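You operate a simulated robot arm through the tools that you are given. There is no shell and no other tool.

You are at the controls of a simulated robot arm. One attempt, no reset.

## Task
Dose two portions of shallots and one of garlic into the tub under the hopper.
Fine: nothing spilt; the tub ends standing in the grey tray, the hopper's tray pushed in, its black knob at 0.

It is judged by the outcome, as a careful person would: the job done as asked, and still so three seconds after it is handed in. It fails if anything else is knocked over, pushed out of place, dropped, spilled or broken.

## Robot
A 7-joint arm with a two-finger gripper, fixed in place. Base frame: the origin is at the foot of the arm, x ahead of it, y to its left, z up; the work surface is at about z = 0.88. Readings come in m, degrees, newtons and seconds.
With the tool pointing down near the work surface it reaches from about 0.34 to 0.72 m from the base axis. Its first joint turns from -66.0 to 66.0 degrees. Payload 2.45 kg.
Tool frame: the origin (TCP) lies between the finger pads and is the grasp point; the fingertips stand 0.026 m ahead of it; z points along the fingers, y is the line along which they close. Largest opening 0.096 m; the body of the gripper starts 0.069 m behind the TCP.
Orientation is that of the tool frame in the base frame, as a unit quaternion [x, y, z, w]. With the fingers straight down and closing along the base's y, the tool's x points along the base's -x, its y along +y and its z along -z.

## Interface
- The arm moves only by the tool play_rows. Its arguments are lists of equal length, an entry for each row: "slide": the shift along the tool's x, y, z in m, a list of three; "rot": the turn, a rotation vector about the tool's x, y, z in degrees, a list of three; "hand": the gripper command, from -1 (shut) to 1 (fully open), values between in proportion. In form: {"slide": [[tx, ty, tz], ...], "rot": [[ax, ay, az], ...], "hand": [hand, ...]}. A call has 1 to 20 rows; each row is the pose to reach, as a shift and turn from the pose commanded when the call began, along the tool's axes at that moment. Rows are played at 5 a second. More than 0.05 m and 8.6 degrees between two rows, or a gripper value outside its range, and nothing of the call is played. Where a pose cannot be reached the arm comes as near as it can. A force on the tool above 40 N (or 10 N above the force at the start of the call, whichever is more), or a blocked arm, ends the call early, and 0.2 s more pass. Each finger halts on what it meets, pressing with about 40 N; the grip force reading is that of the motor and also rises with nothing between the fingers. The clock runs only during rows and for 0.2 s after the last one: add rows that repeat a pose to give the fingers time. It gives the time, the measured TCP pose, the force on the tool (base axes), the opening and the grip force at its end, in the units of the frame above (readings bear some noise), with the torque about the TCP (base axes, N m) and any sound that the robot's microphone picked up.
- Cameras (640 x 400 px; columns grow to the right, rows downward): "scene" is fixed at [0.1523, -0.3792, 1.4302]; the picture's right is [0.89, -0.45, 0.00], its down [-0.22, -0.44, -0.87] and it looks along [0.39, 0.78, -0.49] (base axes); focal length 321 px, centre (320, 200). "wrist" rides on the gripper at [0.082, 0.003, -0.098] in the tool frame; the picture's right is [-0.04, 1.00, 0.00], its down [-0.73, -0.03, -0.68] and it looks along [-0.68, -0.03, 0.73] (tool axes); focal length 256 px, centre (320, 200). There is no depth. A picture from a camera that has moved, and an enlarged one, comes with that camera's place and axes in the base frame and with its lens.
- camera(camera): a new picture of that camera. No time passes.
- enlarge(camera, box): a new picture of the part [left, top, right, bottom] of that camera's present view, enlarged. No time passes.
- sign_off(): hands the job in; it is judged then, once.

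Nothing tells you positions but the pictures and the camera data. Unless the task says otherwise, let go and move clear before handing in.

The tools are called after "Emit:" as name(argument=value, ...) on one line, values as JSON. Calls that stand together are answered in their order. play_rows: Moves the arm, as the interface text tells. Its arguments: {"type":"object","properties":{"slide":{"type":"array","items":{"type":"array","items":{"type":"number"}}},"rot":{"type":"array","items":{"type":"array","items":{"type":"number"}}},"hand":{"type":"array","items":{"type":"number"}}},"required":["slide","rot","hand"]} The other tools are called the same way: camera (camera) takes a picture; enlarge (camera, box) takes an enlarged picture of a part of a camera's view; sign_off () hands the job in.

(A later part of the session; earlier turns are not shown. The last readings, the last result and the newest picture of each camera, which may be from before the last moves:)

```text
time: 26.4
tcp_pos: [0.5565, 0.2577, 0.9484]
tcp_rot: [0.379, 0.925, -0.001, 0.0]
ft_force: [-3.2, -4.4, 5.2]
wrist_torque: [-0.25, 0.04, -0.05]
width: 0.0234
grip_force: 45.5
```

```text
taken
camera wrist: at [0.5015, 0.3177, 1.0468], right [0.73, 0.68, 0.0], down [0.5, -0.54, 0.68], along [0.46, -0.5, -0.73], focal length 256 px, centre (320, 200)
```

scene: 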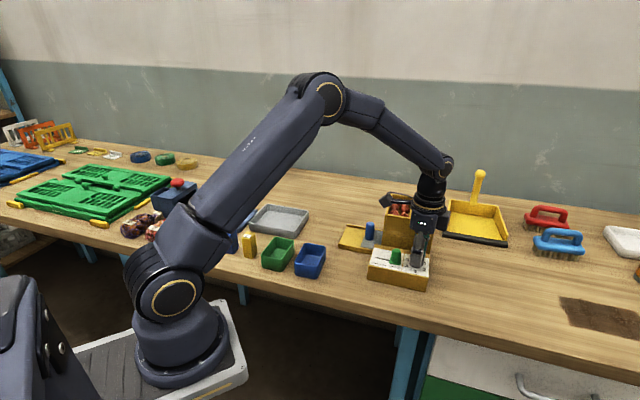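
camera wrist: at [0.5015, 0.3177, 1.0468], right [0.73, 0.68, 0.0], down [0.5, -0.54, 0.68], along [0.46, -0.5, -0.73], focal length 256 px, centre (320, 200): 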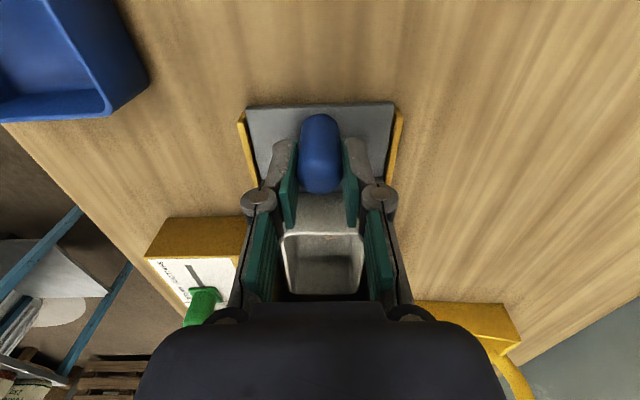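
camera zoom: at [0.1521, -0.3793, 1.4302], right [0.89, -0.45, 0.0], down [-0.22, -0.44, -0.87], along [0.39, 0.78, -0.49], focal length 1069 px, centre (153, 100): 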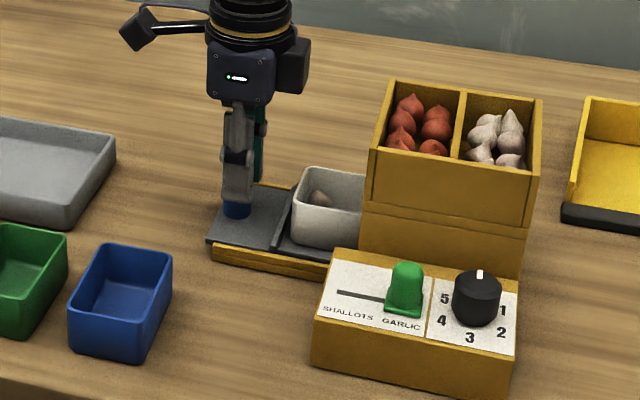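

There's something inside the tub, so I'll look closer.

Emit:
enlarge(camera="scene", box=[350, 205, 400, 255])

Emit:
enlarge(camera="wrist", box=[260, 180, 380, 310])

Emit:
enlarge(camera="scene", box=[375, 185, 445, 255])

```text
8.00 times, centred on (375, 230) of scene
camera zoom: at [0.1521, -0.3793, 1.4302], right [0.89, -0.45, 0.0], down [-0.22, -0.44, -0.87], along [0.39, 0.78, -0.49], focal length 2565 px, centre (-120, -40)
```

zoom: 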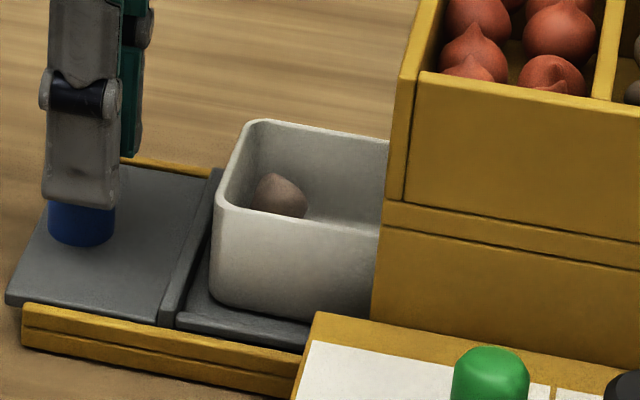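

```text
3.08 times, centred on (320, 245) of wrist
camera zoom: at [0.5015, 0.3177, 1.0468], right [0.73, 0.68, 0.0], down [0.5, -0.54, 0.68], along [0.46, -0.5, -0.73], focal length 788 px, centre (320, 62)
```

zoom: 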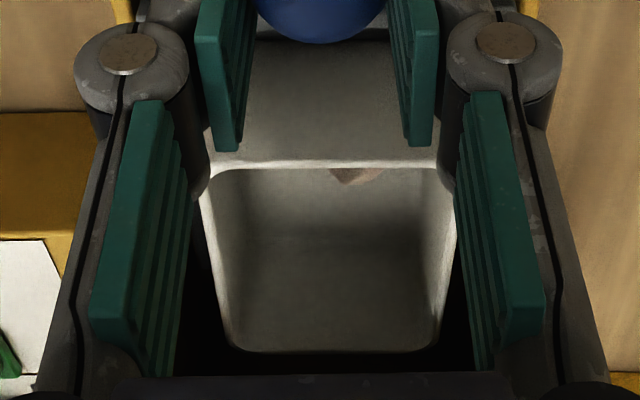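

```text
5.71 times, centred on (410, 220) of scene
camera zoom: at [0.1521, -0.3793, 1.4302], right [0.89, -0.45, 0.0], down [-0.22, -0.44, -0.87], along [0.39, 0.78, -0.49], focal length 1832 px, centre (-194, 86)
```

zoom: 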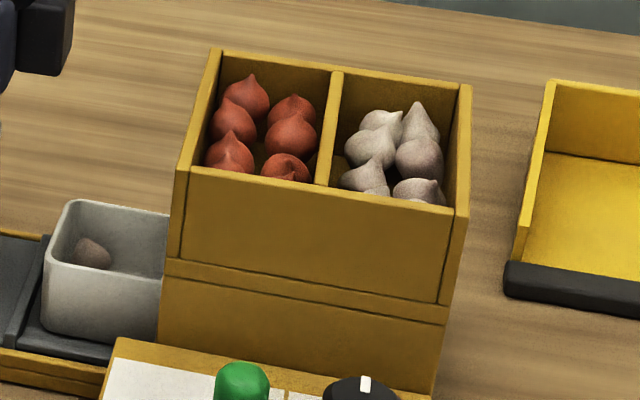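

There's one pale bulb in the tub, most likely garlic from the 0→1→0 turn. I'll pull the tray a bit further so I can look straight down and count.

Emit:
play_rows(slide=[[0.005, 0, 0], [0.01, 0, 0], [0.015, 0, 0], [0.02, 0, 0], [0.025, 0, 0]], rot=[[0, 0, 0], [0, 0, 0], [0, 0, 0], [0, 0, 0], [0, 0, 0]], hand=[-0.7, -0.7, -0.7, -0.7, -0.7])

Emit:
enlarge(camera="scene", box=[310, 180, 410, 280])

```text
time: 27.6
tcp_pos: [0.538, 0.2755, 0.9488]
tcp_rot: [0.38, 0.925, 0.001, 0.0]
ft_force: [-7.1, -8.8, 17.5]
wrist_torque: [-0.19, 0.28, 0.0]
width: 0.0233
grip_force: 45.4
```

```text
4.00 times, centred on (360, 230) of scene
camera zoom: at [0.1519, -0.3795, 1.4301], right [0.89, -0.45, 0.0], down [-0.22, -0.44, -0.87], along [0.39, 0.78, -0.49], focal length 1283 px, centre (160, 80)
```

zoom: 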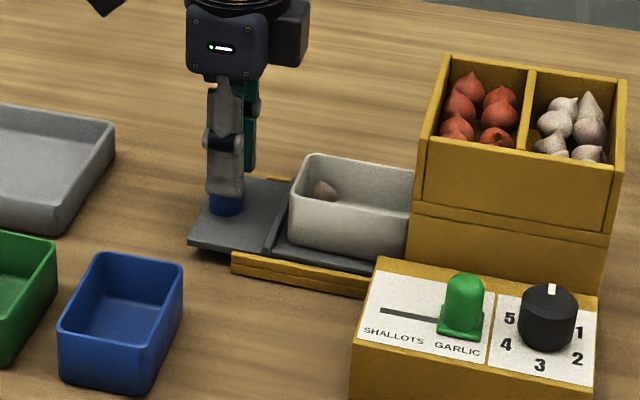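

The tub looks almost clear of the housing. I'll release the peg gently, rise and look down into the tub.

Emit:
play_rows(slide=[[0, -0.001, -0.001], [0, -0.001, -0.001], [0, -0.001, -0.001], [0, -0.001, -0.03], [0.02, -0.001, -0.07], [0.04, -0.001, -0.11], [0.04, -0.001, -0.14]], rot=[[0, 0, 0], [0, 0, 0], [0, 0, 0], [0, 0, 0], [0, 0, 0], [0, 0, 0], [0, 0, 0]], hand=[-0.4, 0.1, 0.1, 0.1, 0.1, 0.1, 0.1])

Emit:
camera(camera="wrist")

Emit:
enlarge(camera="wrist", box=[240, 60, 400, 200])

Emit:
enlarge(camera="scene", box=[310, 180, 410, 280])

```text
time: 29.2
tcp_pos: [0.5087, 0.3044, 1.0886]
tcp_rot: [0.38, 0.925, 0.0, 0.0]
ft_force: [-0.4, -0.7, 0.6]
wrist_torque: [-0.02, 0.01, 0.0]
width: 0.0526
grip_force: 0.1
```

```text
taken
camera wrist: at [0.4541, 0.3644, 1.187], right [0.73, 0.68, 0.0], down [0.5, -0.54, 0.68], along [0.46, -0.5, -0.73], focal length 256 px, centre (320, 200)
```

wrist: 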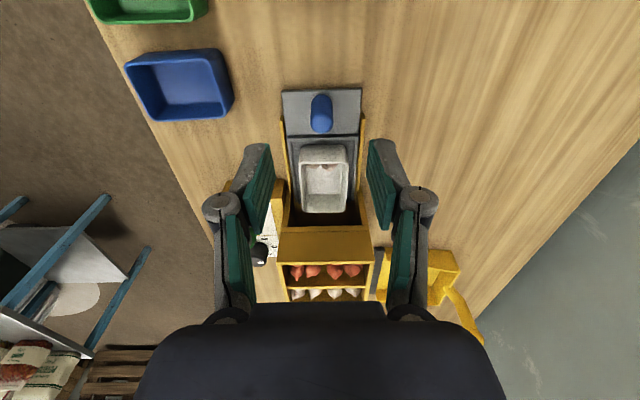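

```text
2.86 times, centred on (320, 130) of wrist
camera zoom: at [0.4541, 0.3644, 1.187], right [0.73, 0.68, 0.0], down [0.5, -0.54, 0.68], along [0.46, -0.5, -0.73], focal length 731 px, centre (320, 400)
```

zoom: 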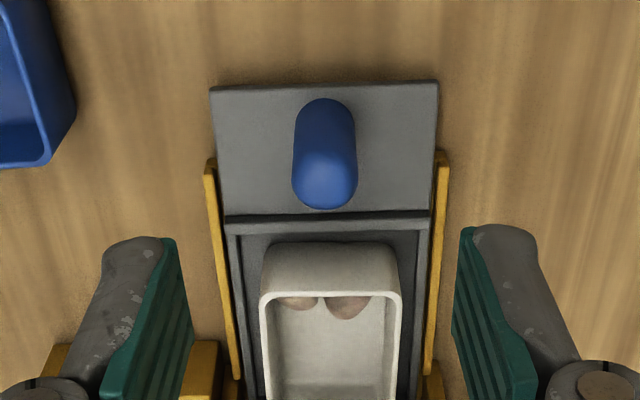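

```text
4.00 times, centred on (360, 230) of scene
camera zoom: at [0.1523, -0.3792, 1.4302], right [0.89, -0.45, 0.0], down [-0.22, -0.44, -0.87], along [0.39, 0.78, -0.49], focal length 1283 px, centre (160, 80)
```

zoom: 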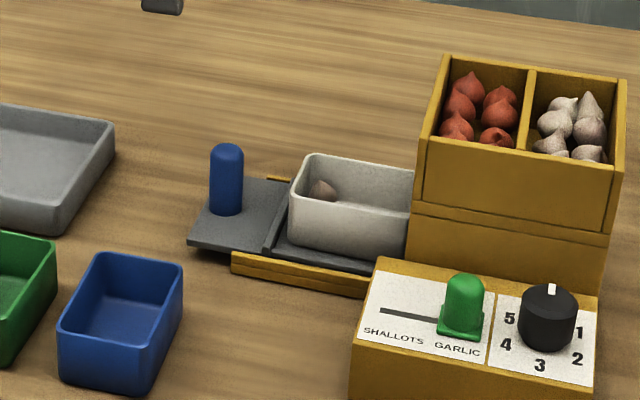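

There are now two pale bulbs visible against the near wall of the tub. I need a proper top-down view to count them and identify them.

Emit:
play_rows(slide=[[-0.02, 0, 0.0], [-0.04, 0, 0.004], [-0.06, 0, 0.008], [-0.08, 0, 0.012], [-0.1, 0, 0.016]], rot=[[0, 7, 0], [0, 14, 0], [0, 21, 0], [0, 28, 0], [0, 35, 0]], hand=[0.6, 1, 1, 1, 1])

Emit:
camera(camera="wrist")

```text
time: 30.4
tcp_pos: [0.5801, 0.2343, 1.0727]
tcp_rot: [0.361, 0.883, 0.114, -0.279]
ft_force: [0.0, 0.2, 0.5]
wrist_torque: [0.0, 0.0, 0.0]
width: 0.0958
grip_force: 0.0
```

```text
taken
camera wrist: at [0.5769, 0.2445, 1.1998], right [0.72, 0.69, -0.02], down [0.69, -0.72, 0.13], along [0.08, -0.11, -0.99], focal length 256 px, centre (320, 200)
```

wrist: 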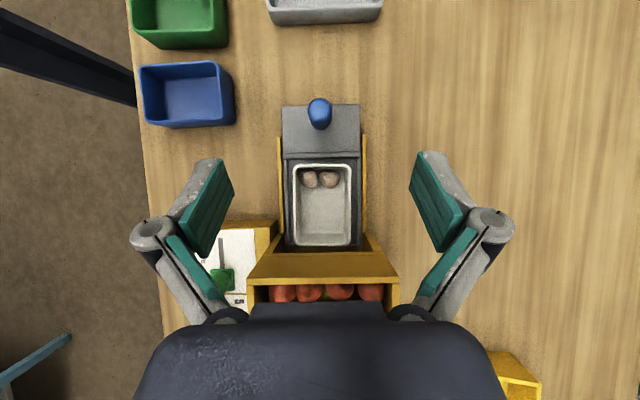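

Emit:
enlarge(camera="wrist", box=[270, 90, 380, 260])

Emit:
enlarge(camera="wrist", box=[290, 155, 355, 200])

```text
2.35 times, centred on (325, 175) of wrist
camera zoom: at [0.5769, 0.2445, 1.1998], right [0.72, 0.69, -0.02], down [0.69, -0.72, 0.13], along [0.08, -0.11, -0.99], focal length 602 px, centre (308, 259)
```

zoom: 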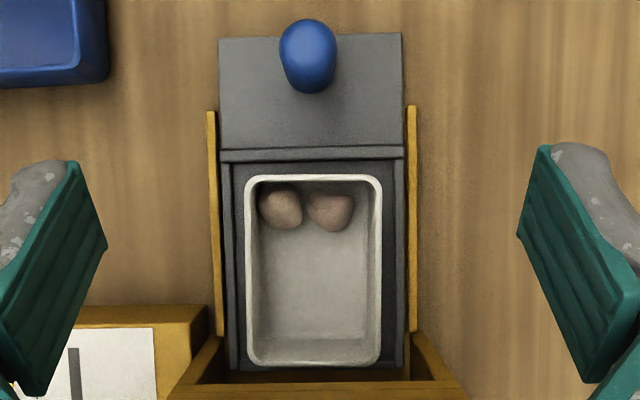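

```text
8.89 times, centred on (322, 178) of wrist
camera zoom: at [0.5769, 0.2445, 1.1998], right [0.72, 0.69, -0.02], down [0.69, -0.72, 0.13], along [0.08, -0.11, -0.99], focal length 2276 px, centre (298, 400)
```

zoom: 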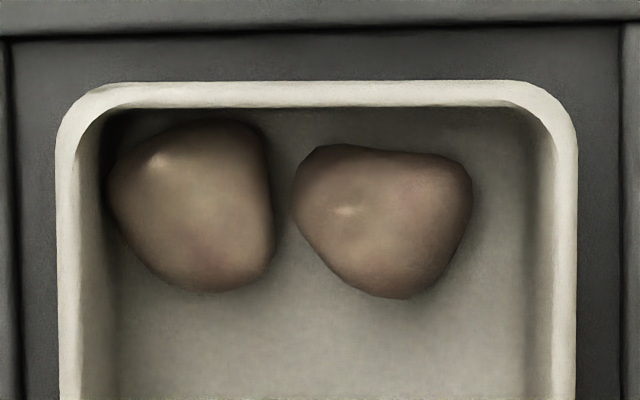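

The top-down view shows exactly two pale bulbs of the same kind, so a portion may be two pieces. The tub is about 58 × 83 mm and just clears the housing. I'll push the tray back in with the knob still at 0, starting by going back over the peg.

Emit:
play_rows(slide=[[0.0064, 0, 0.0118], [0.0128, 0, 0.0236], [0.0191, 0, 0.0354], [0.0255, 0, 0.0472], [0.0319, 0, 0.059], [0.0319, 0, 0.059]], rot=[[0, -7, 0], [0, -14, 0], [0, -21, 0], [0, -28, 0], [0, -35, 0], [0, -35, 0]], hand=[0.1, 0.1, 0.1, 0.1, 0.1, 0.1])

Emit:
camera(camera="wrist")

```text
time: 31.8
tcp_pos: [0.5372, 0.2752, 1.0433]
tcp_rot: [0.379, 0.925, 0.0, 0.0]
ft_force: [0.2, 0.1, 0.5]
wrist_torque: [-0.02, 0.0, 0.01]
width: 0.0531
grip_force: 0.0
```

```text
taken
camera wrist: at [0.4832, 0.3365, 1.1409], right [0.73, 0.68, 0.0], down [0.5, -0.54, 0.68], along [0.46, -0.5, -0.73], focal length 256 px, centre (320, 200)
```

wrist: 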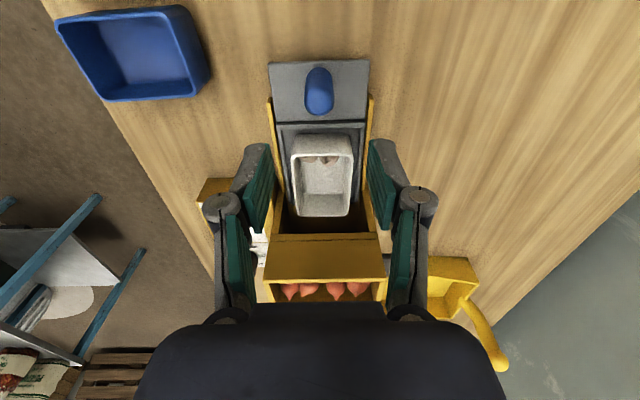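

Emit:
play_rows(slide=[[0, 0, 0.03], [0, 0, 0.065], [0, 0, 0.094], [0, 0, 0.094], [0, 0, 0.094], [0, 0, 0.094], [0, 0, 0.094]], rot=[[0, 0, 0], [0, 0, 0], [0, 0, 0], [0, 0, 0], [0, 0, 0], [0, 0, 0], [0, 0, 0]], hand=[0.1, 0.1, 0.1, 0.1, -0.7, -0.7, -0.7])

```text
time: 33.4
tcp_pos: [0.5375, 0.2752, 0.948]
tcp_rot: [0.38, 0.925, 0.0, 0.001]
ft_force: [4.4, 2.3, -4.0]
wrist_torque: [0.1, -0.21, -0.07]
width: 0.0234
grip_force: 37.2
```

The peg is gripped. Now I'll push the tray straight back in by the same 95 mm.

Emit:
play_rows(slide=[[-0.007, 0, 0], [-0.014, 0, 0], [-0.021, 0, 0], [-0.028, 0, 0], [-0.035, 0, 0], [-0.042, 0, 0], [-0.049, 0, 0], [-0.056, 0, 0], [-0.063, 0, 0], [-0.07, 0, 0], [-0.077, 0, 0], [-0.084, 0, 0], [-0.09, 0, 0], [-0.095, 0, 0], [-0.095, 0, 0]], rot=[[0, 0, 0], [0, 0, 0], [0, 0, 0], [0, 0, 0], [0, 0, 0], [0, 0, 0], [0, 0, 0], [0, 0, 0], [0, 0, 0], [0, 0, 0], [0, 0, 0], [0, 0, 0], [0, 0, 0], [0, 0, 0], [0, 0, 0]], hand=[-0.7, -0.7, -0.7, -0.7, -0.7, -0.7, -0.7, -0.7, -0.7, -0.7, -0.7, -0.7, -0.7, -0.7, -0.7])

Emit:
camera(camera="wrist")

Emit:
enlarge(camera="scene", box=[330, 170, 430, 270])

```text
time: 36.6
tcp_pos: [0.6037, 0.2085, 0.9484]
tcp_rot: [0.378, 0.926, 0.0, -0.001]
ft_force: [-7.7, 2.2, 22.4]
wrist_torque: [-0.59, -0.31, -0.01]
width: 0.023
grip_force: 45.6
```

```text
taken
camera wrist: at [0.5501, 0.2687, 1.0474], right [0.73, 0.68, 0.0], down [0.5, -0.54, 0.68], along [0.46, -0.5, -0.73], focal length 256 px, centre (320, 200)
```

wrist: 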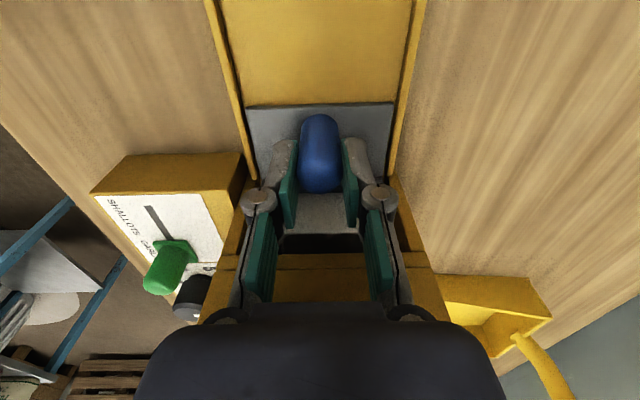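

```text
4.00 times, centred on (380, 220) of scene
camera zoom: at [0.1517, -0.3793, 1.4302], right [0.89, -0.45, 0.0], down [-0.22, -0.44, -0.87], along [0.39, 0.78, -0.49], focal length 1283 px, centre (80, 120)
```

zoom: 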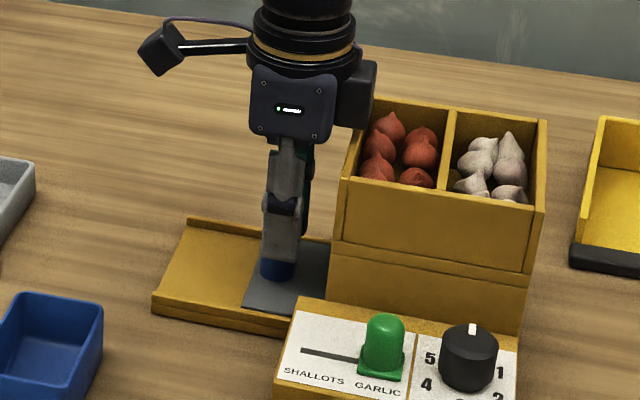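

The tray is back where it started, and the bins and knob are unchanged. I'll release the peg, rise, and move above the green selector in the same orientation.

Emit:
play_rows(slide=[[0, 0, 0], [0, 0, 0], [0, 0, -0.03], [0, 0, -0.07], [0, 0, -0.11], [0, 0, -0.127], [-0.02, -0.029, -0.127], [-0.04, -0.058, -0.127], [-0.06, -0.087, -0.127], [-0.0786, -0.1156, -0.127], [-0.0786, -0.1156, -0.127]], rot=[[0, 0, 0], [0, 0, 0], [0, 0, 0], [0, 0, 0], [0, 0, 0], [0, 0, 0], [0, 0, 0], [0, 0, 0], [0, 0, 0], [0, 0, 0], [0, 0, 0]], hand=[-0.4, 0.1, 0.1, 0.1, 0.1, 0.1, 0, -0.12, -0.12, -0.12, -0.12])

Emit:
camera(camera="wrist")

Emit:
enlarge(camera="wrist", box=[250, 30, 390, 140])

```text
time: 39.0
tcp_pos: [0.5791, 0.0718, 1.075]
tcp_rot: [0.38, 0.925, 0.0, 0.0]
ft_force: [-0.7, 0.1, 0.0]
wrist_torque: [-0.03, 0.01, 0.03]
width: 0.0422
grip_force: 0.1
```

```text
taken
camera wrist: at [0.525, 0.1321, 1.1731], right [0.73, 0.68, 0.0], down [0.5, -0.54, 0.68], along [0.46, -0.5, -0.73], focal length 256 px, centre (320, 200)
```

wrist: 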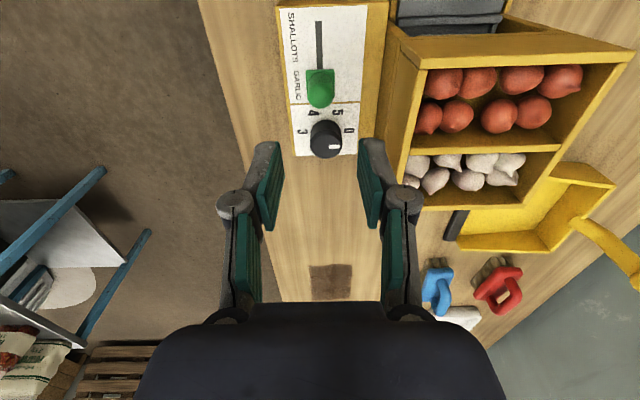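

```text
3.64 times, centred on (320, 85) of wrist
camera zoom: at [0.525, 0.1321, 1.1731], right [0.73, 0.68, 0.0], down [0.5, -0.54, 0.68], along [0.46, -0.5, -0.73], focal length 931 px, centre (320, 618)
```

zoom: 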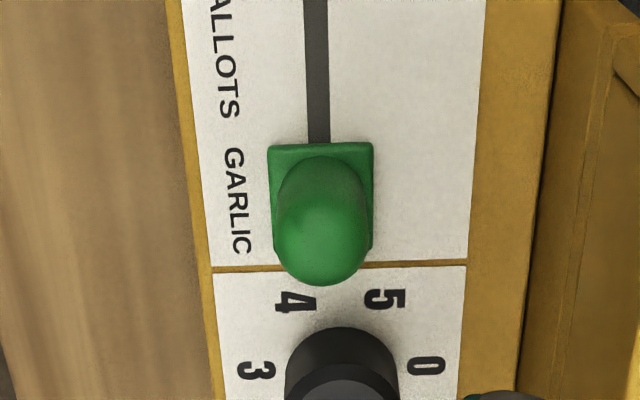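

The selector handle is about 3 mm off centre, so I'll correct for that, descend to just above its base plate and grip it.

Emit:
play_rows(slide=[[-0.003, 0.0007, 0.03], [-0.003, 0.0007, 0.065], [-0.003, 0.0007, 0.095], [-0.003, 0.0007, 0.1075], [-0.003, 0.0007, 0.1075]], rot=[[0, 0, 0], [0, 0, 0], [0, 0, 0], [0, 0, 0], [0, 0, 0]], hand=[-0.12, -0.12, -0.12, -0.12, -0.12])

Emit:
camera(camera="wrist")

Emit:
enlarge(camera="scene", box=[355, 190, 455, 290])

```text
time: 40.2
tcp_pos: [0.5827, 0.0688, 0.967]
tcp_rot: [0.38, 0.925, 0.001, 0.0]
ft_force: [-0.3, -0.1, 0.8]
wrist_torque: [-0.02, 0.0, 0.03]
width: 0.042
grip_force: 0.1
```

```text
taken
camera wrist: at [0.5279, 0.13, 1.0653], right [0.73, 0.68, 0.0], down [0.5, -0.54, 0.68], along [0.46, -0.5, -0.73], focal length 256 px, centre (320, 200)
```

wrist: 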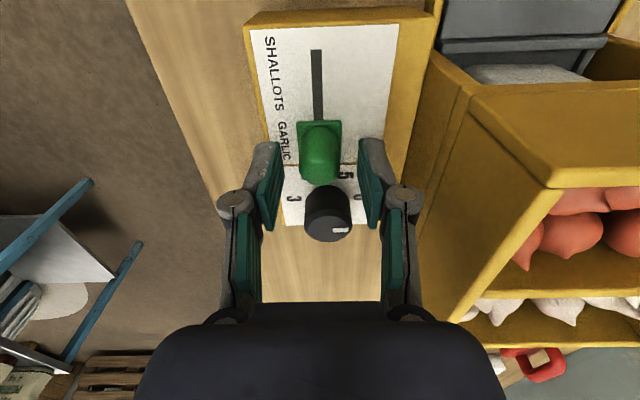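

```text
4.00 times, centred on (405, 240) of scene
camera zoom: at [0.1523, -0.3792, 1.4302], right [0.89, -0.45, 0.0], down [-0.22, -0.44, -0.87], along [0.39, 0.78, -0.49], focal length 1283 px, centre (-20, 40)
```

zoom: 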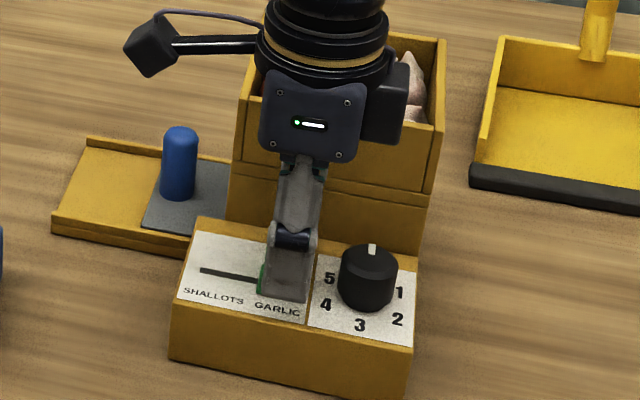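

The handle is centred. I'll grip it and slide it toward SHALLOTS in small steps.

Emit:
play_rows(slide=[[0, 0, 0], [0, 0, 0], [0, 0, 0], [0.006, 0, 0], [0.012, 0, 0], [0.018, 0, 0], [0.024, 0, 0], [0.03, 0, 0], [0.036, 0, 0], [0.036, 0, 0]], rot=[[0, 0, 0], [0, 0, 0], [0, 0, 0], [0, 0, 0], [0, 0, 0], [0, 0, 0], [0, 0, 0], [0, 0, 0], [0, 0, 0], [0, 0, 0]], hand=[-0.7, -0.7, -0.7, -0.7, -0.7, -0.7, -0.7, -0.7, -0.7, -0.7])

Emit:
camera(camera="wrist")

Emit:
enlarge(camera="scene", box=[355, 190, 455, 290])

```text
time: 42.4
tcp_pos: [0.5567, 0.096, 0.9671]
tcp_rot: [0.38, 0.925, 0.0, -0.001]
ft_force: [1.8, 2.6, -15.0]
wrist_torque: [-0.01, -0.15, -0.02]
width: 0.0209
grip_force: 44.7
```

```text
taken
camera wrist: at [0.5019, 0.1559, 1.0657], right [0.73, 0.68, 0.0], down [0.5, -0.54, 0.68], along [0.46, -0.5, -0.73], focal length 256 px, centre (320, 200)
```

wrist: 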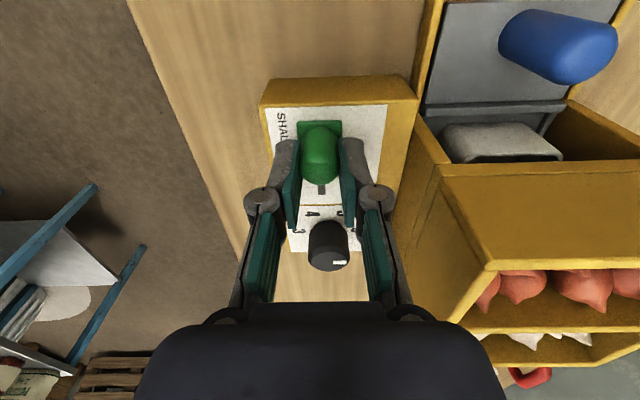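

```text
4.00 times, centred on (405, 240) of scene
camera zoom: at [0.1527, -0.379, 1.4302], right [0.89, -0.45, 0.0], down [-0.22, -0.44, -0.87], along [0.39, 0.78, -0.49], focal length 1283 px, centre (-20, 40)
```

zoom: 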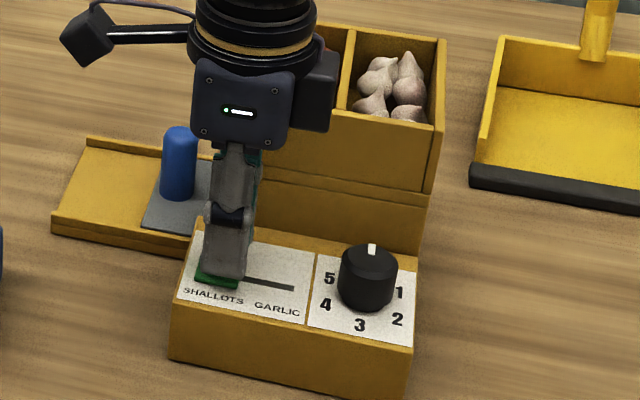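

The selector is near SHALLOTS. I'll nudge it a few millimetres further to find the end stop.

Emit:
play_rows(slide=[[0.002, 0, 0], [0.004, 0, 0], [0.006, 0, 0], [0.008, 0, 0]], rot=[[0, 0, 0], [0, 0, 0], [0, 0, 0], [0, 0, 0]], hand=[-0.7, -0.7, -0.7, -0.7])

Emit:
enlarge(camera="wrist", box=[240, 60, 420, 210])

```text
time: 43.4
tcp_pos: [0.5537, 0.0986, 0.9681]
tcp_rot: [0.38, 0.925, 0.0, 0.003]
ft_force: [23.6, -1.2, -32.6]
wrist_torque: [0.05, -0.28, -0.09]
width: 0.0206
grip_force: 45.0
```

```text
2.67 times, centred on (330, 135) of wrist
camera zoom: at [0.4984, 0.1591, 1.0654], right [0.73, 0.68, 0.0], down [0.5, -0.54, 0.68], along [0.47, -0.5, -0.73], focal length 683 px, centre (293, 373)
```

zoom: 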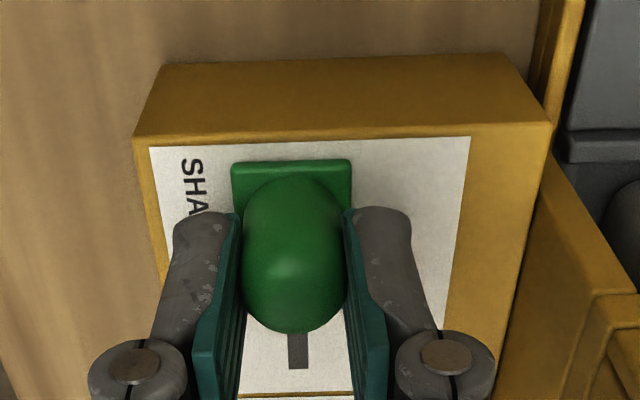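

The selector has hit its end stop at SHALLOTS. I'll open, rise and check it.

Emit:
play_rows(slide=[[-0.002, 0, 0], [-0.003, 0, 0], [-0.003, 0, 0], [-0.003, 0, -0.04], [-0.003, 0, -0.085], [-0.003, 0, -0.11]], rot=[[0, 0, 0], [0, 0, 0], [0, 0, 0], [0, 0, 0], [0, 0, 0], [0, 0, 0]], hand=[-0.4, -0.12, -0.12, -0.12, -0.12, -0.12])

Emit:
enlarge(camera="scene", box=[355, 190, 455, 290])

Emit:
camera(camera="wrist")

```text
time: 44.8
tcp_pos: [0.552, 0.0962, 1.0781]
tcp_rot: [0.38, 0.925, -0.001, 0.0]
ft_force: [-0.1, 0.3, -0.8]
wrist_torque: [0.03, -0.01, 0.03]
width: 0.0422
grip_force: 0.0
```

```text
4.00 times, centred on (405, 240) of scene
camera zoom: at [0.1523, -0.3792, 1.4302], right [0.89, -0.45, 0.0], down [-0.22, -0.44, -0.87], along [0.39, 0.78, -0.49], focal length 1283 px, centre (-20, 40)
```

zoom: 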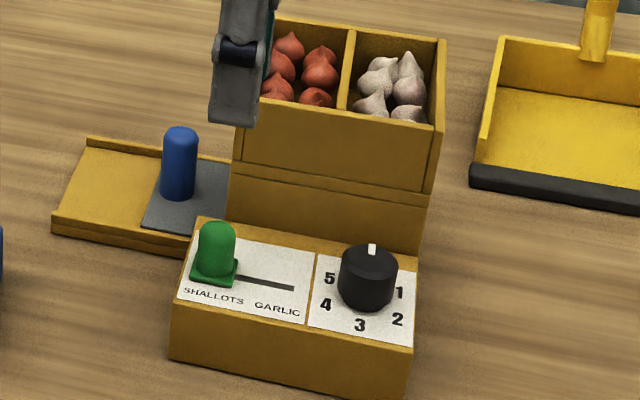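

```text
taken
camera wrist: at [0.4982, 0.1574, 1.177], right [0.73, 0.68, 0.0], down [0.5, -0.54, 0.68], along [0.46, -0.5, -0.73], focal length 256 px, centre (320, 200)
```

wrist: 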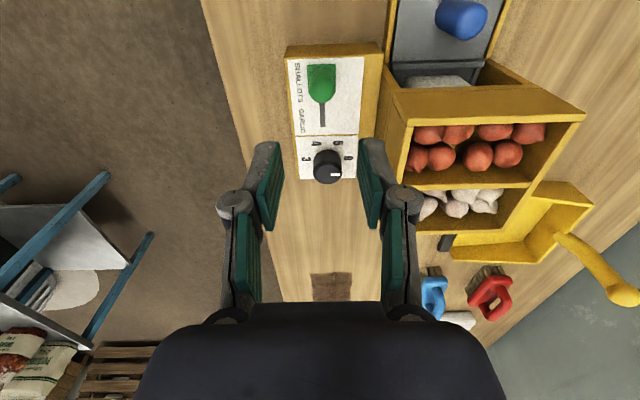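

SHALLOTS is selected and the knob still reads 0. I'll go back over the knob with the same grasp as before.

Emit:
play_rows(slide=[[-0.0122, 0.0009, 0], [-0.0243, 0.0019, 0], [-0.0365, 0.0028, 0], [-0.0487, 0.0037, 0], [-0.0609, 0.0046, 0], [-0.073, 0.0056, 0], [-0.0852, 0.0065, 0], [-0.0852, 0.0065, 0]], rot=[[0, 0, -7], [0, 0, -14], [0, 0, -21], [0, 0, -28], [0, 0, -35], [0, 0, -42], [0, 0, -49], [0, 0, -49]], hand=[0, 0, 0, 0, 0, 0, 0, 0])

Emit:
enlarge(camera="wrist", box=[260, 40, 400, 140])

```text
time: 46.6
tcp_pos: [0.6187, 0.0427, 1.0776]
tcp_rot: [-0.039, 0.999, 0.001, 0.0]
ft_force: [0.1, -0.7, -0.9]
wrist_torque: [0.02, 0.02, 0.02]
width: 0.0481
grip_force: 0.1
```

```text
4.00 times, centred on (330, 90) of wrist
camera zoom: at [0.5385, 0.0408, 1.1764], right [-0.04, 1.0, 0.0], down [0.73, 0.03, 0.68], along [0.68, 0.03, -0.73], focal length 1024 px, centre (280, 640)
```

zoom: 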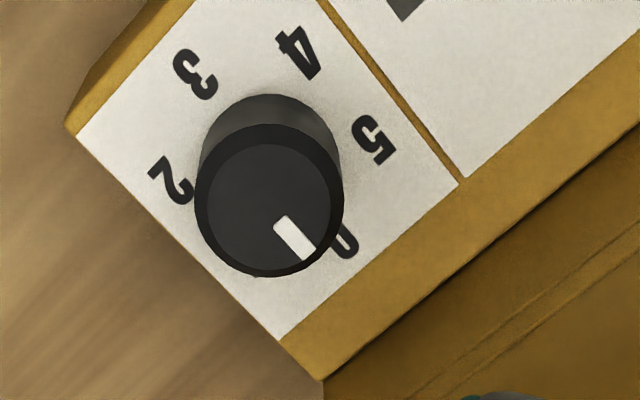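

Emit:
play_rows(slide=[[0.002, -0.0022, 0.03], [0.002, -0.0022, 0.06], [0.002, -0.0022, 0.09], [0.002, -0.0022, 0.111], [0.002, -0.0022, 0.111], [0.002, -0.0022, 0.111], [0.002, -0.0022, 0.111]], rot=[[0, 0, 0], [0, 0, 0], [0, 0, 0], [0, 0, 0], [0, 0, 0], [0, 0, 0], [0, 0, 0]], hand=[0, 0, 0, 0, 0, -0.5, -0.5])

Emit:
enlarge(camera="wrist", box=[250, 110, 400, 210])

```text
time: 48.2
tcp_pos: [0.6162, 0.0406, 0.966]
tcp_rot: [-0.038, 0.999, 0.001, -0.001]
ft_force: [-0.3, 3.8, -2.3]
wrist_torque: [0.11, -0.34, 0.0]
width: 0.0318
grip_force: 32.8
```

```text
4.00 times, centred on (325, 160) of wrist
camera zoom: at [0.5368, 0.0384, 1.0644], right [-0.04, 1.0, 0.0], down [0.73, 0.03, 0.68], along [0.68, 0.03, -0.73], focal length 1024 px, centre (300, 360)
```

zoom: 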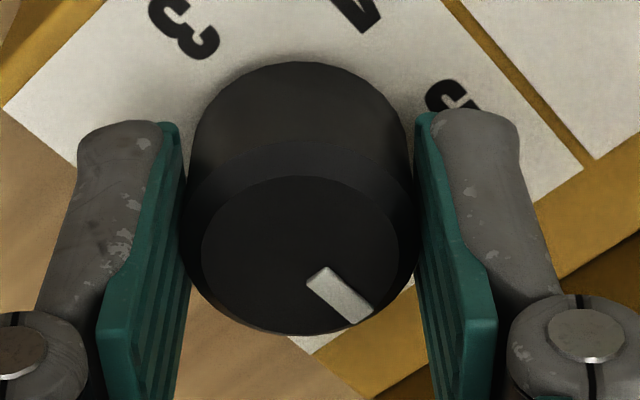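

The knob is gripped. I'll do one 0→1→0 cycle with SHALLOTS selected.

Emit:
play_rows(slide=[[0, 0, 0], [0, 0, 0], [0, 0, 0], [0, 0, 0], [0, 0, 0], [0, 0, 0], [0, 0, 0], [0, 0, 0], [0, 0, 0], [0, 0, 0], [0, 0, 0]], rot=[[0, 0, 7.5], [0, 0, 15], [0, 0, 22.5], [0, 0, 30], [0, 0, 37.5], [0, 0, 45], [0, 0, 52.5], [0, 0, 60], [0, 0, 60], [0, 0, 60], [0, 0, 60]], hand=[-0.5, -0.5, -0.5, -0.5, -0.5, -0.5, -0.5, -0.5, -0.5, -0.5, -0.5])

Emit:
enlarge(camera="wrist", box=[250, 90, 400, 210])

```text
time: 50.6
tcp_pos: [0.6161, 0.0413, 0.9663]
tcp_rot: [0.466, 0.885, 0.0, -0.001]
ft_force: [10.2, 5.0, -33.9]
wrist_torque: [-0.23, -0.43, -0.01]
width: 0.0314
grip_force: 44.7
```

```text
3.33 times, centred on (325, 150) of wrist
camera zoom: at [0.5751, 0.1104, 1.0646], right [0.85, 0.53, 0.0], down [0.39, -0.62, 0.68], along [0.36, -0.58, -0.73], focal length 853 px, centre (303, 367)
```

zoom: 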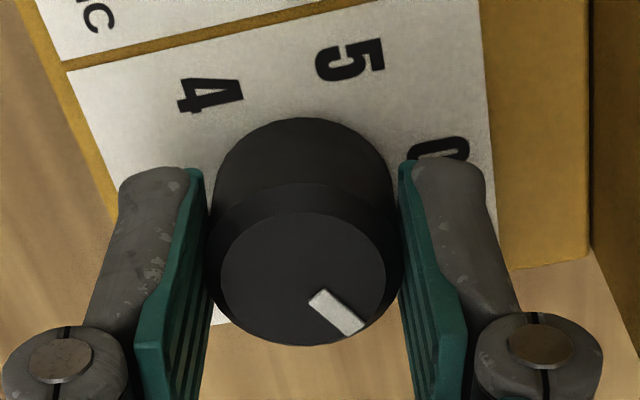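

The knob is at 1. I'll return it to 0 while easing the vertical force slightly.

Emit:
play_rows(slide=[[0, 0, 0.001], [0, 0, 0.0015], [0, 0, 0.0015], [0, 0, 0.0015], [0, 0, 0.0015], [0, 0, 0.0015], [0, 0, 0.0015], [0, 0, 0.0015], [0, 0, 0.0015], [0, 0, 0.0015]], rot=[[0, 0, -7.5], [0, 0, -15], [0, 0, -22.5], [0, 0, -30], [0, 0, -37.5], [0, 0, -45], [0, 0, -52.5], [0, 0, -60], [0, 0, -60], [0, 0, -60]], hand=[-0.5, -0.5, -0.5, -0.5, -0.5, -0.5, -0.5, -0.5, -0.5, -0.5])

Emit:
enlarge(camera="wrist", box=[250, 110, 400, 210])

```text
time: 52.8
tcp_pos: [0.6164, 0.0399, 0.9655]
tcp_rot: [-0.039, 0.999, 0.0, 0.002]
ft_force: [5.1, 6.4, 8.2]
wrist_torque: [0.15, -0.17, -0.02]
width: 0.0313
grip_force: 45.2
```

```text
4.00 times, centred on (325, 160) of wrist
camera zoom: at [0.5364, 0.0383, 1.0644], right [-0.04, 1.0, 0.0], down [0.73, 0.03, 0.68], along [0.68, 0.03, -0.73], focal length 1024 px, centre (300, 360)
```

zoom: 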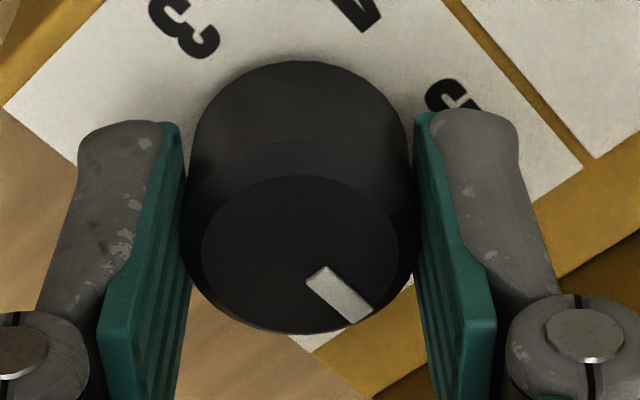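

The knob is back at 0. I'll release it and return to the peg to pull the tray out and count.

Emit:
play_rows(slide=[[0, 0, 0], [0, 0, 0], [0, 0, -0.035], [0, 0, -0.075], [0, 0, -0.112], [-0.0001, 0.0241, -0.112], [-0.0002, 0.0483, -0.112], [-0.0003, 0.0724, -0.112], [-0.0003, 0.0966, -0.112], [-0.0004, 0.1207, -0.112], [-0.0005, 0.1449, -0.112], [-0.0006, 0.169, -0.112], [-0.0006, 0.169, -0.112]], rot=[[0, 0, 0], [0, 0, 0], [0, 0, 0], [0, 0, 0], [0, 0, 0], [0, 0, 7], [0, 0, 14], [0, 0, 21], [0, 0, 28], [0, 0, 35], [0, 0, 42], [0, 0, 49], [0, 0, 49]], hand=[-0.2, 0, 0, 0, 0, 0, 0.1, 0.1, 0.1, 0.1, 0.1, 0.1, 0.1])

Emit:
enlarge(camera="wrist", box=[230, 20, 410, 160])

Emit:
enlarge(camera="scene", box=[330, 170, 450, 290])

```text
time: 55.6
tcp_pos: [0.6048, 0.2099, 1.0779]
tcp_rot: [0.381, 0.925, 0.0, 0.001]
ft_force: [-1.0, -0.9, 1.0]
wrist_torque: [-0.04, 0.01, -0.02]
width: 0.0528
grip_force: 0.1
```

```text
2.86 times, centred on (320, 90) of wrist
camera zoom: at [0.5497, 0.2709, 1.1755], right [0.73, 0.68, 0.0], down [0.5, -0.54, 0.68], along [0.46, -0.5, -0.73], focal length 731 px, centre (320, 514)
```

zoom: 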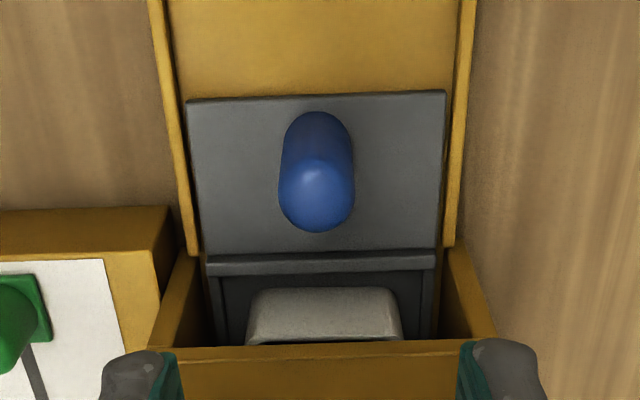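

```text
3.33 times, centred on (390, 230) of scene
camera zoom: at [0.1524, -0.3791, 1.4302], right [0.89, -0.45, 0.0], down [-0.22, -0.44, -0.87], along [0.39, 0.78, -0.49], focal length 1069 px, centre (87, 100)
```

zoom: 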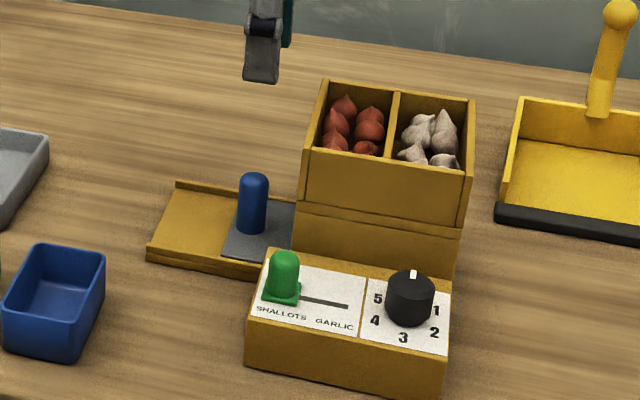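

Emit:
play_rows(slide=[[0, -0.001, 0.04], [0, -0.001, 0.085], [0, -0.001, 0.12], [0, -0.001, 0.1295], [0, -0.001, 0.1295], [0, -0.001, 0.1295], [0, -0.001, 0.1295], [0, -0.001, 0.1295]], rot=[[0, 0, 0], [0, 0, 0], [0, 0, 0], [0, 0, 0], [0, 0, 0], [0, 0, 0], [0, 0, 0], [0, 0, 0]], hand=[0.1, 0.1, 0.1, 0.1, 0.1, -0.7, -0.7, -0.7])

```text
time: 57.4
tcp_pos: [0.6039, 0.2098, 0.9459]
tcp_rot: [0.38, 0.925, 0.0, 0.0]
ft_force: [6.3, 5.2, -5.7]
wrist_torque: [0.01, -0.4, -0.09]
width: 0.0231
grip_force: 37.9
```

Emit:
play_rows(slide=[[0.006, 0.0003, 0], [0.012, 0.0006, 0], [0.018, 0.0009, 0], [0.025, 0.0012, 0], [0.032, 0.0012, 0], [0.039, 0.0012, 0], [0.046, 0.0012, 0], [0.053, 0.0012, 0], [0.06, 0.0012, 0], [0.067, 0.0012, 0], [0.074, 0.0012, 0], [0.081, 0.0012, 0], [0.088, 0.0012, 0], [0.095, 0.0012, 0], [0.095, 0.0012, 0]], rot=[[0, 0, 0], [0, 0, 0], [0, 0, 0], [0, 0, 0], [0, 0, 0], [0, 0, 0], [0, 0, 0], [0, 0, 0], [0, 0, 0], [0, 0, 0], [0, 0, 0], [0, 0, 0], [0, 0, 0], [0, 0, 0], [0, 0, 0]], hand=[-0.7, -0.7, -0.7, -0.7, -0.7, -0.7, -0.7, -0.7, -0.7, -0.7, -0.7, -0.7, -0.7, -0.7, -0.7])

Emit:
enlarge(camera="scene", box=[310, 180, 410, 280])

Emit:
camera(camera="wrist")

```text
time: 60.6
tcp_pos: [0.5367, 0.2767, 0.9473]
tcp_rot: [0.38, 0.925, -0.001, 0.0]
ft_force: [12.2, 11.3, -34.7]
wrist_torque: [0.1, -0.41, -0.09]
width: 0.0231
grip_force: 44.9
```

```text
4.00 times, centred on (360, 230) of scene
camera zoom: at [0.1533, -0.3785, 1.4303], right [0.89, -0.45, 0.0], down [-0.22, -0.44, -0.87], along [0.39, 0.78, -0.49], focal length 1283 px, centre (160, 80)
```

zoom: 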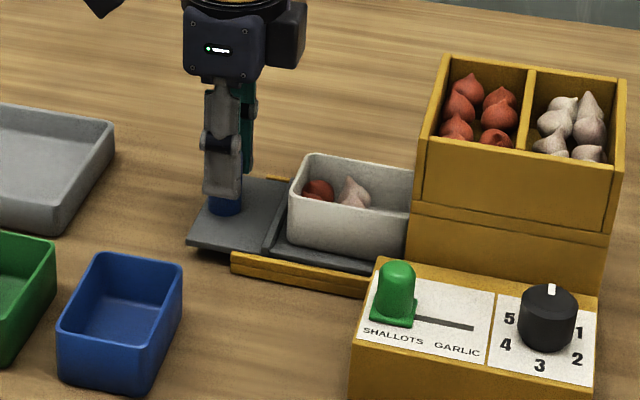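

```text
taken
camera wrist: at [0.482, 0.3368, 1.0452], right [0.73, 0.68, 0.0], down [0.5, -0.54, 0.68], along [0.46, -0.5, -0.73], focal length 256 px, centre (320, 200)
```

wrist: 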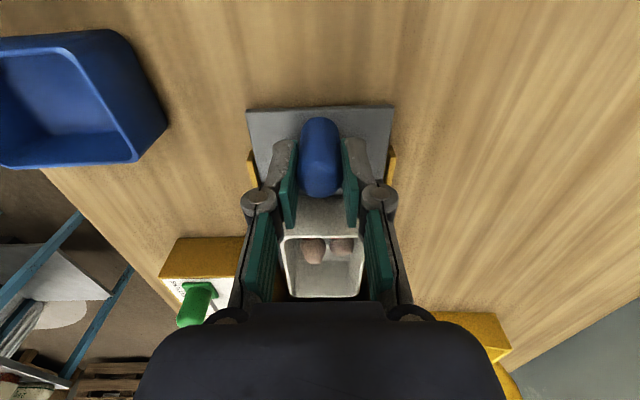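

A red shallot is now in the tub along with the garlic. I'll release the peg and take the top-down view again to count.

Emit:
play_rows(slide=[[0, 0.001, 0.001], [0, 0.001, 0.001], [0, 0.001, 0.001], [0, 0.001, -0.03], [0, 0, -0.07], [-0.02, 0, -0.1], [-0.04, 0, -0.12], [-0.06, 0, -0.124]], rot=[[0, 0, 0], [0, 0, 0], [0, 0, 0], [0, 0, 0], [0, 8, 0], [0, 16, 0], [0, 24, 0], [0, 32, 0]], hand=[-0.4, 0.1, 0.1, 0.1, 0.5, 1, 1, 1])

Emit:
camera(camera="wrist")

Emit:
enlarge(camera="wrist", box=[270, 120, 380, 250])

```text
time: 62.4
tcp_pos: [0.5783, 0.2323, 1.0725]
tcp_rot: [0.364, 0.889, 0.105, -0.257]
ft_force: [0.1, -0.1, 0.0]
wrist_torque: [-0.04, 0.01, 0.0]
width: 0.096
grip_force: 0.0
```

```text
taken
camera wrist: at [0.5708, 0.2477, 1.1993], right [0.72, 0.69, -0.02], down [0.68, -0.71, 0.18], along [0.11, -0.15, -0.98], focal length 256 px, centre (320, 200)
```

wrist: 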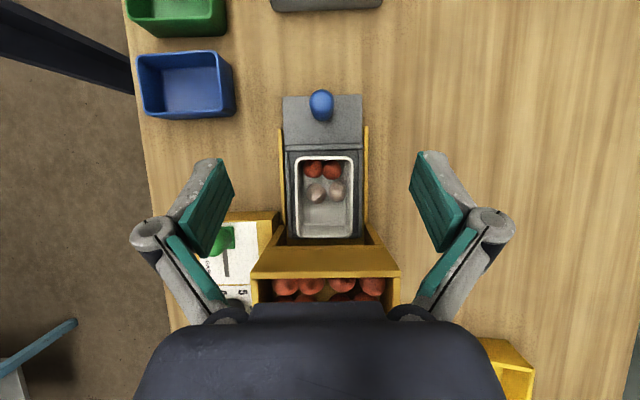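

```text
3.08 times, centred on (325, 185) of wrist
camera zoom: at [0.5708, 0.2477, 1.1993], right [0.72, 0.69, -0.02], down [0.68, -0.71, 0.18], along [0.11, -0.15, -0.98], focal length 788 px, centre (305, 246)
```

zoom: 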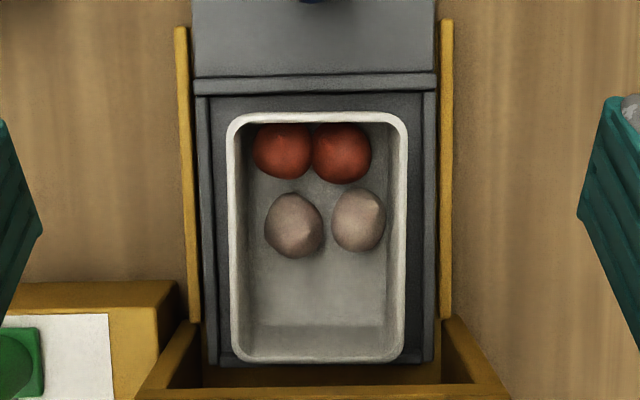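

The tub now holds 2 shallots and 2 garlic, so one 0→1→0 turn gives a portion of two pieces. Garlic is done and shallots need one more portion. I'll push the tray back in and repeat the same turn.

Emit:
play_rows(slide=[[0.007, 0.0002, 0.0114], [0.014, 0.0004, 0.0229], [0.021, 0.0006, 0.0343], [0.028, 0.0008, 0.0458], [0.035, 0.001, 0.0572], [0.035, 0.001, 0.0572]], rot=[[0, -6.4, 0], [0, -12.8, 0], [0, -19.2, 0], [0, -25.6, 0], [0, -32, 0], [0, -32, 0]], hand=[0.1, 0.1, 0.1, 0.1, 0.1, 0.1])

Emit:
enlarge(camera="wrist", box=[230, 40, 410, 180])

```text
time: 63.8
tcp_pos: [0.5376, 0.2759, 1.0427]
tcp_rot: [0.38, 0.925, 0.0, 0.0]
ft_force: [0.5, 0.4, 0.0]
wrist_torque: [-0.01, 0.03, 0.02]
width: 0.0529
grip_force: 0.2
```

```text
2.86 times, centred on (320, 110) of wrist
camera zoom: at [0.4831, 0.3361, 1.14], right [0.73, 0.68, 0.0], down [0.5, -0.54, 0.68], along [0.46, -0.5, -0.73], focal length 731 px, centre (320, 457)
```

zoom: 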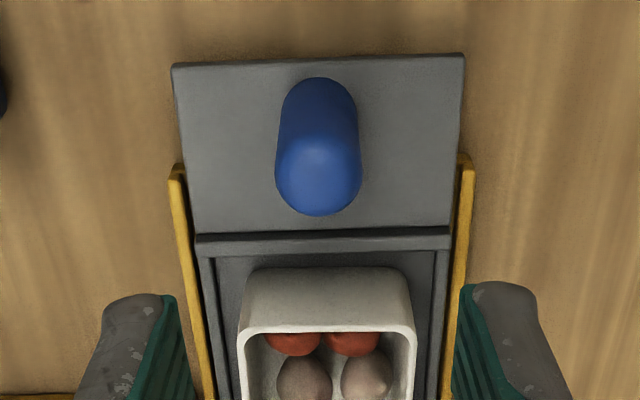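

Emit:
play_rows(slide=[[0, 0, 0.03], [0, 0, 0.065], [0, 0, 0.094], [0, 0, 0.094], [0, 0, 0.094], [0, 0, 0.094], [0, 0, 0.094]], rot=[[0, 0, 0], [0, 0, 0], [0, 0, 0], [0, 0, 0], [0, 0, 0], [0, 0, 0], [0, 0, 0]], hand=[0.1, 0.1, 0.1, 0.1, -0.7, -0.7, -0.7])

Emit:
play_rows(slide=[[-0.007, 0, 0], [-0.014, 0, 0], [-0.021, 0, 0], [-0.028, 0, 0], [-0.035, 0, 0], [-0.042, 0, 0], [-0.049, 0, 0], [-0.056, 0, 0], [-0.063, 0, 0], [-0.07, 0, 0], [-0.077, 0, 0], [-0.084, 0, 0], [-0.09, 0, 0], [-0.095, 0, 0], [-0.095, 0, 0]], rot=[[0, 0, 0], [0, 0, 0], [0, 0, 0], [0, 0, 0], [0, 0, 0], [0, 0, 0], [0, 0, 0], [0, 0, 0], [0, 0, 0], [0, 0, 0], [0, 0, 0], [0, 0, 0], [0, 0, 0], [0, 0, 0], [0, 0, 0]], hand=[-0.7, -0.7, -0.7, -0.7, -0.7, -0.7, -0.7, -0.7, -0.7, -0.7, -0.7, -0.7, -0.7, -0.7, -0.7])

Emit:
camera(camera="wrist")

Emit:
enlarge(camera="scene", box=[330, 170, 450, 290])

```text
time: 65.4
tcp_pos: [0.536, 0.2777, 0.9482]
tcp_rot: [0.379, 0.925, 0.0, 0.0]
ft_force: [-0.3, -0.1, -1.4]
wrist_torque: [-0.02, -0.08, 0.02]
width: 0.0232
grip_force: 37.8
```

```text
time: 68.6
tcp_pos: [0.6045, 0.2096, 0.9486]
tcp_rot: [0.38, 0.925, -0.002, -0.001]
ft_force: [-19.0, -13.6, 16.9]
wrist_torque: [-1.06, -0.23, -0.02]
width: 0.023
grip_force: 45.3
```

```text
taken
camera wrist: at [0.5496, 0.2699, 1.0467], right [0.73, 0.68, 0.0], down [0.5, -0.54, 0.68], along [0.46, -0.5, -0.74], focal length 256 px, centre (320, 200)
```

wrist: 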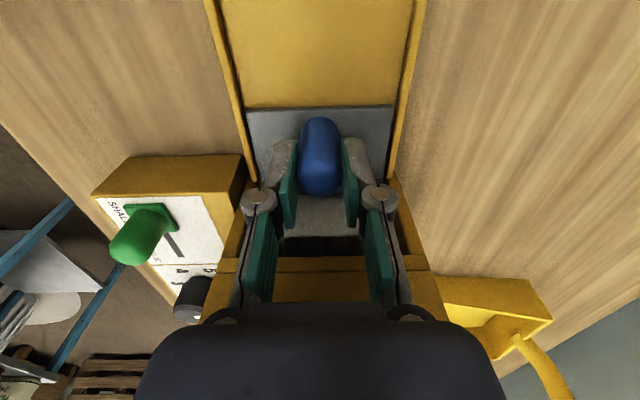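

```text
3.33 times, centred on (390, 230) of scene
camera zoom: at [0.1515, -0.3796, 1.4301], right [0.89, -0.45, 0.0], down [-0.22, -0.44, -0.87], along [0.39, 0.78, -0.49], focal length 1069 px, centre (87, 100)
```

zoom: 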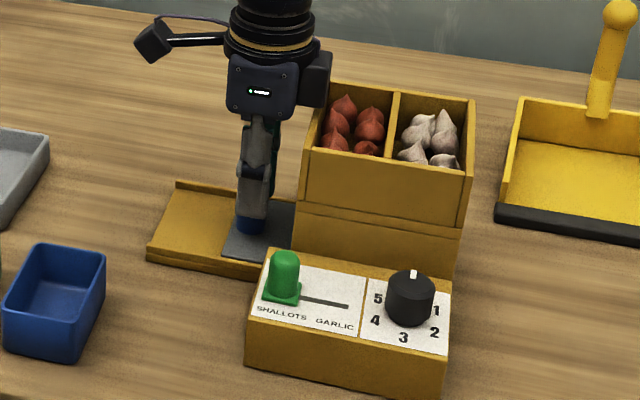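

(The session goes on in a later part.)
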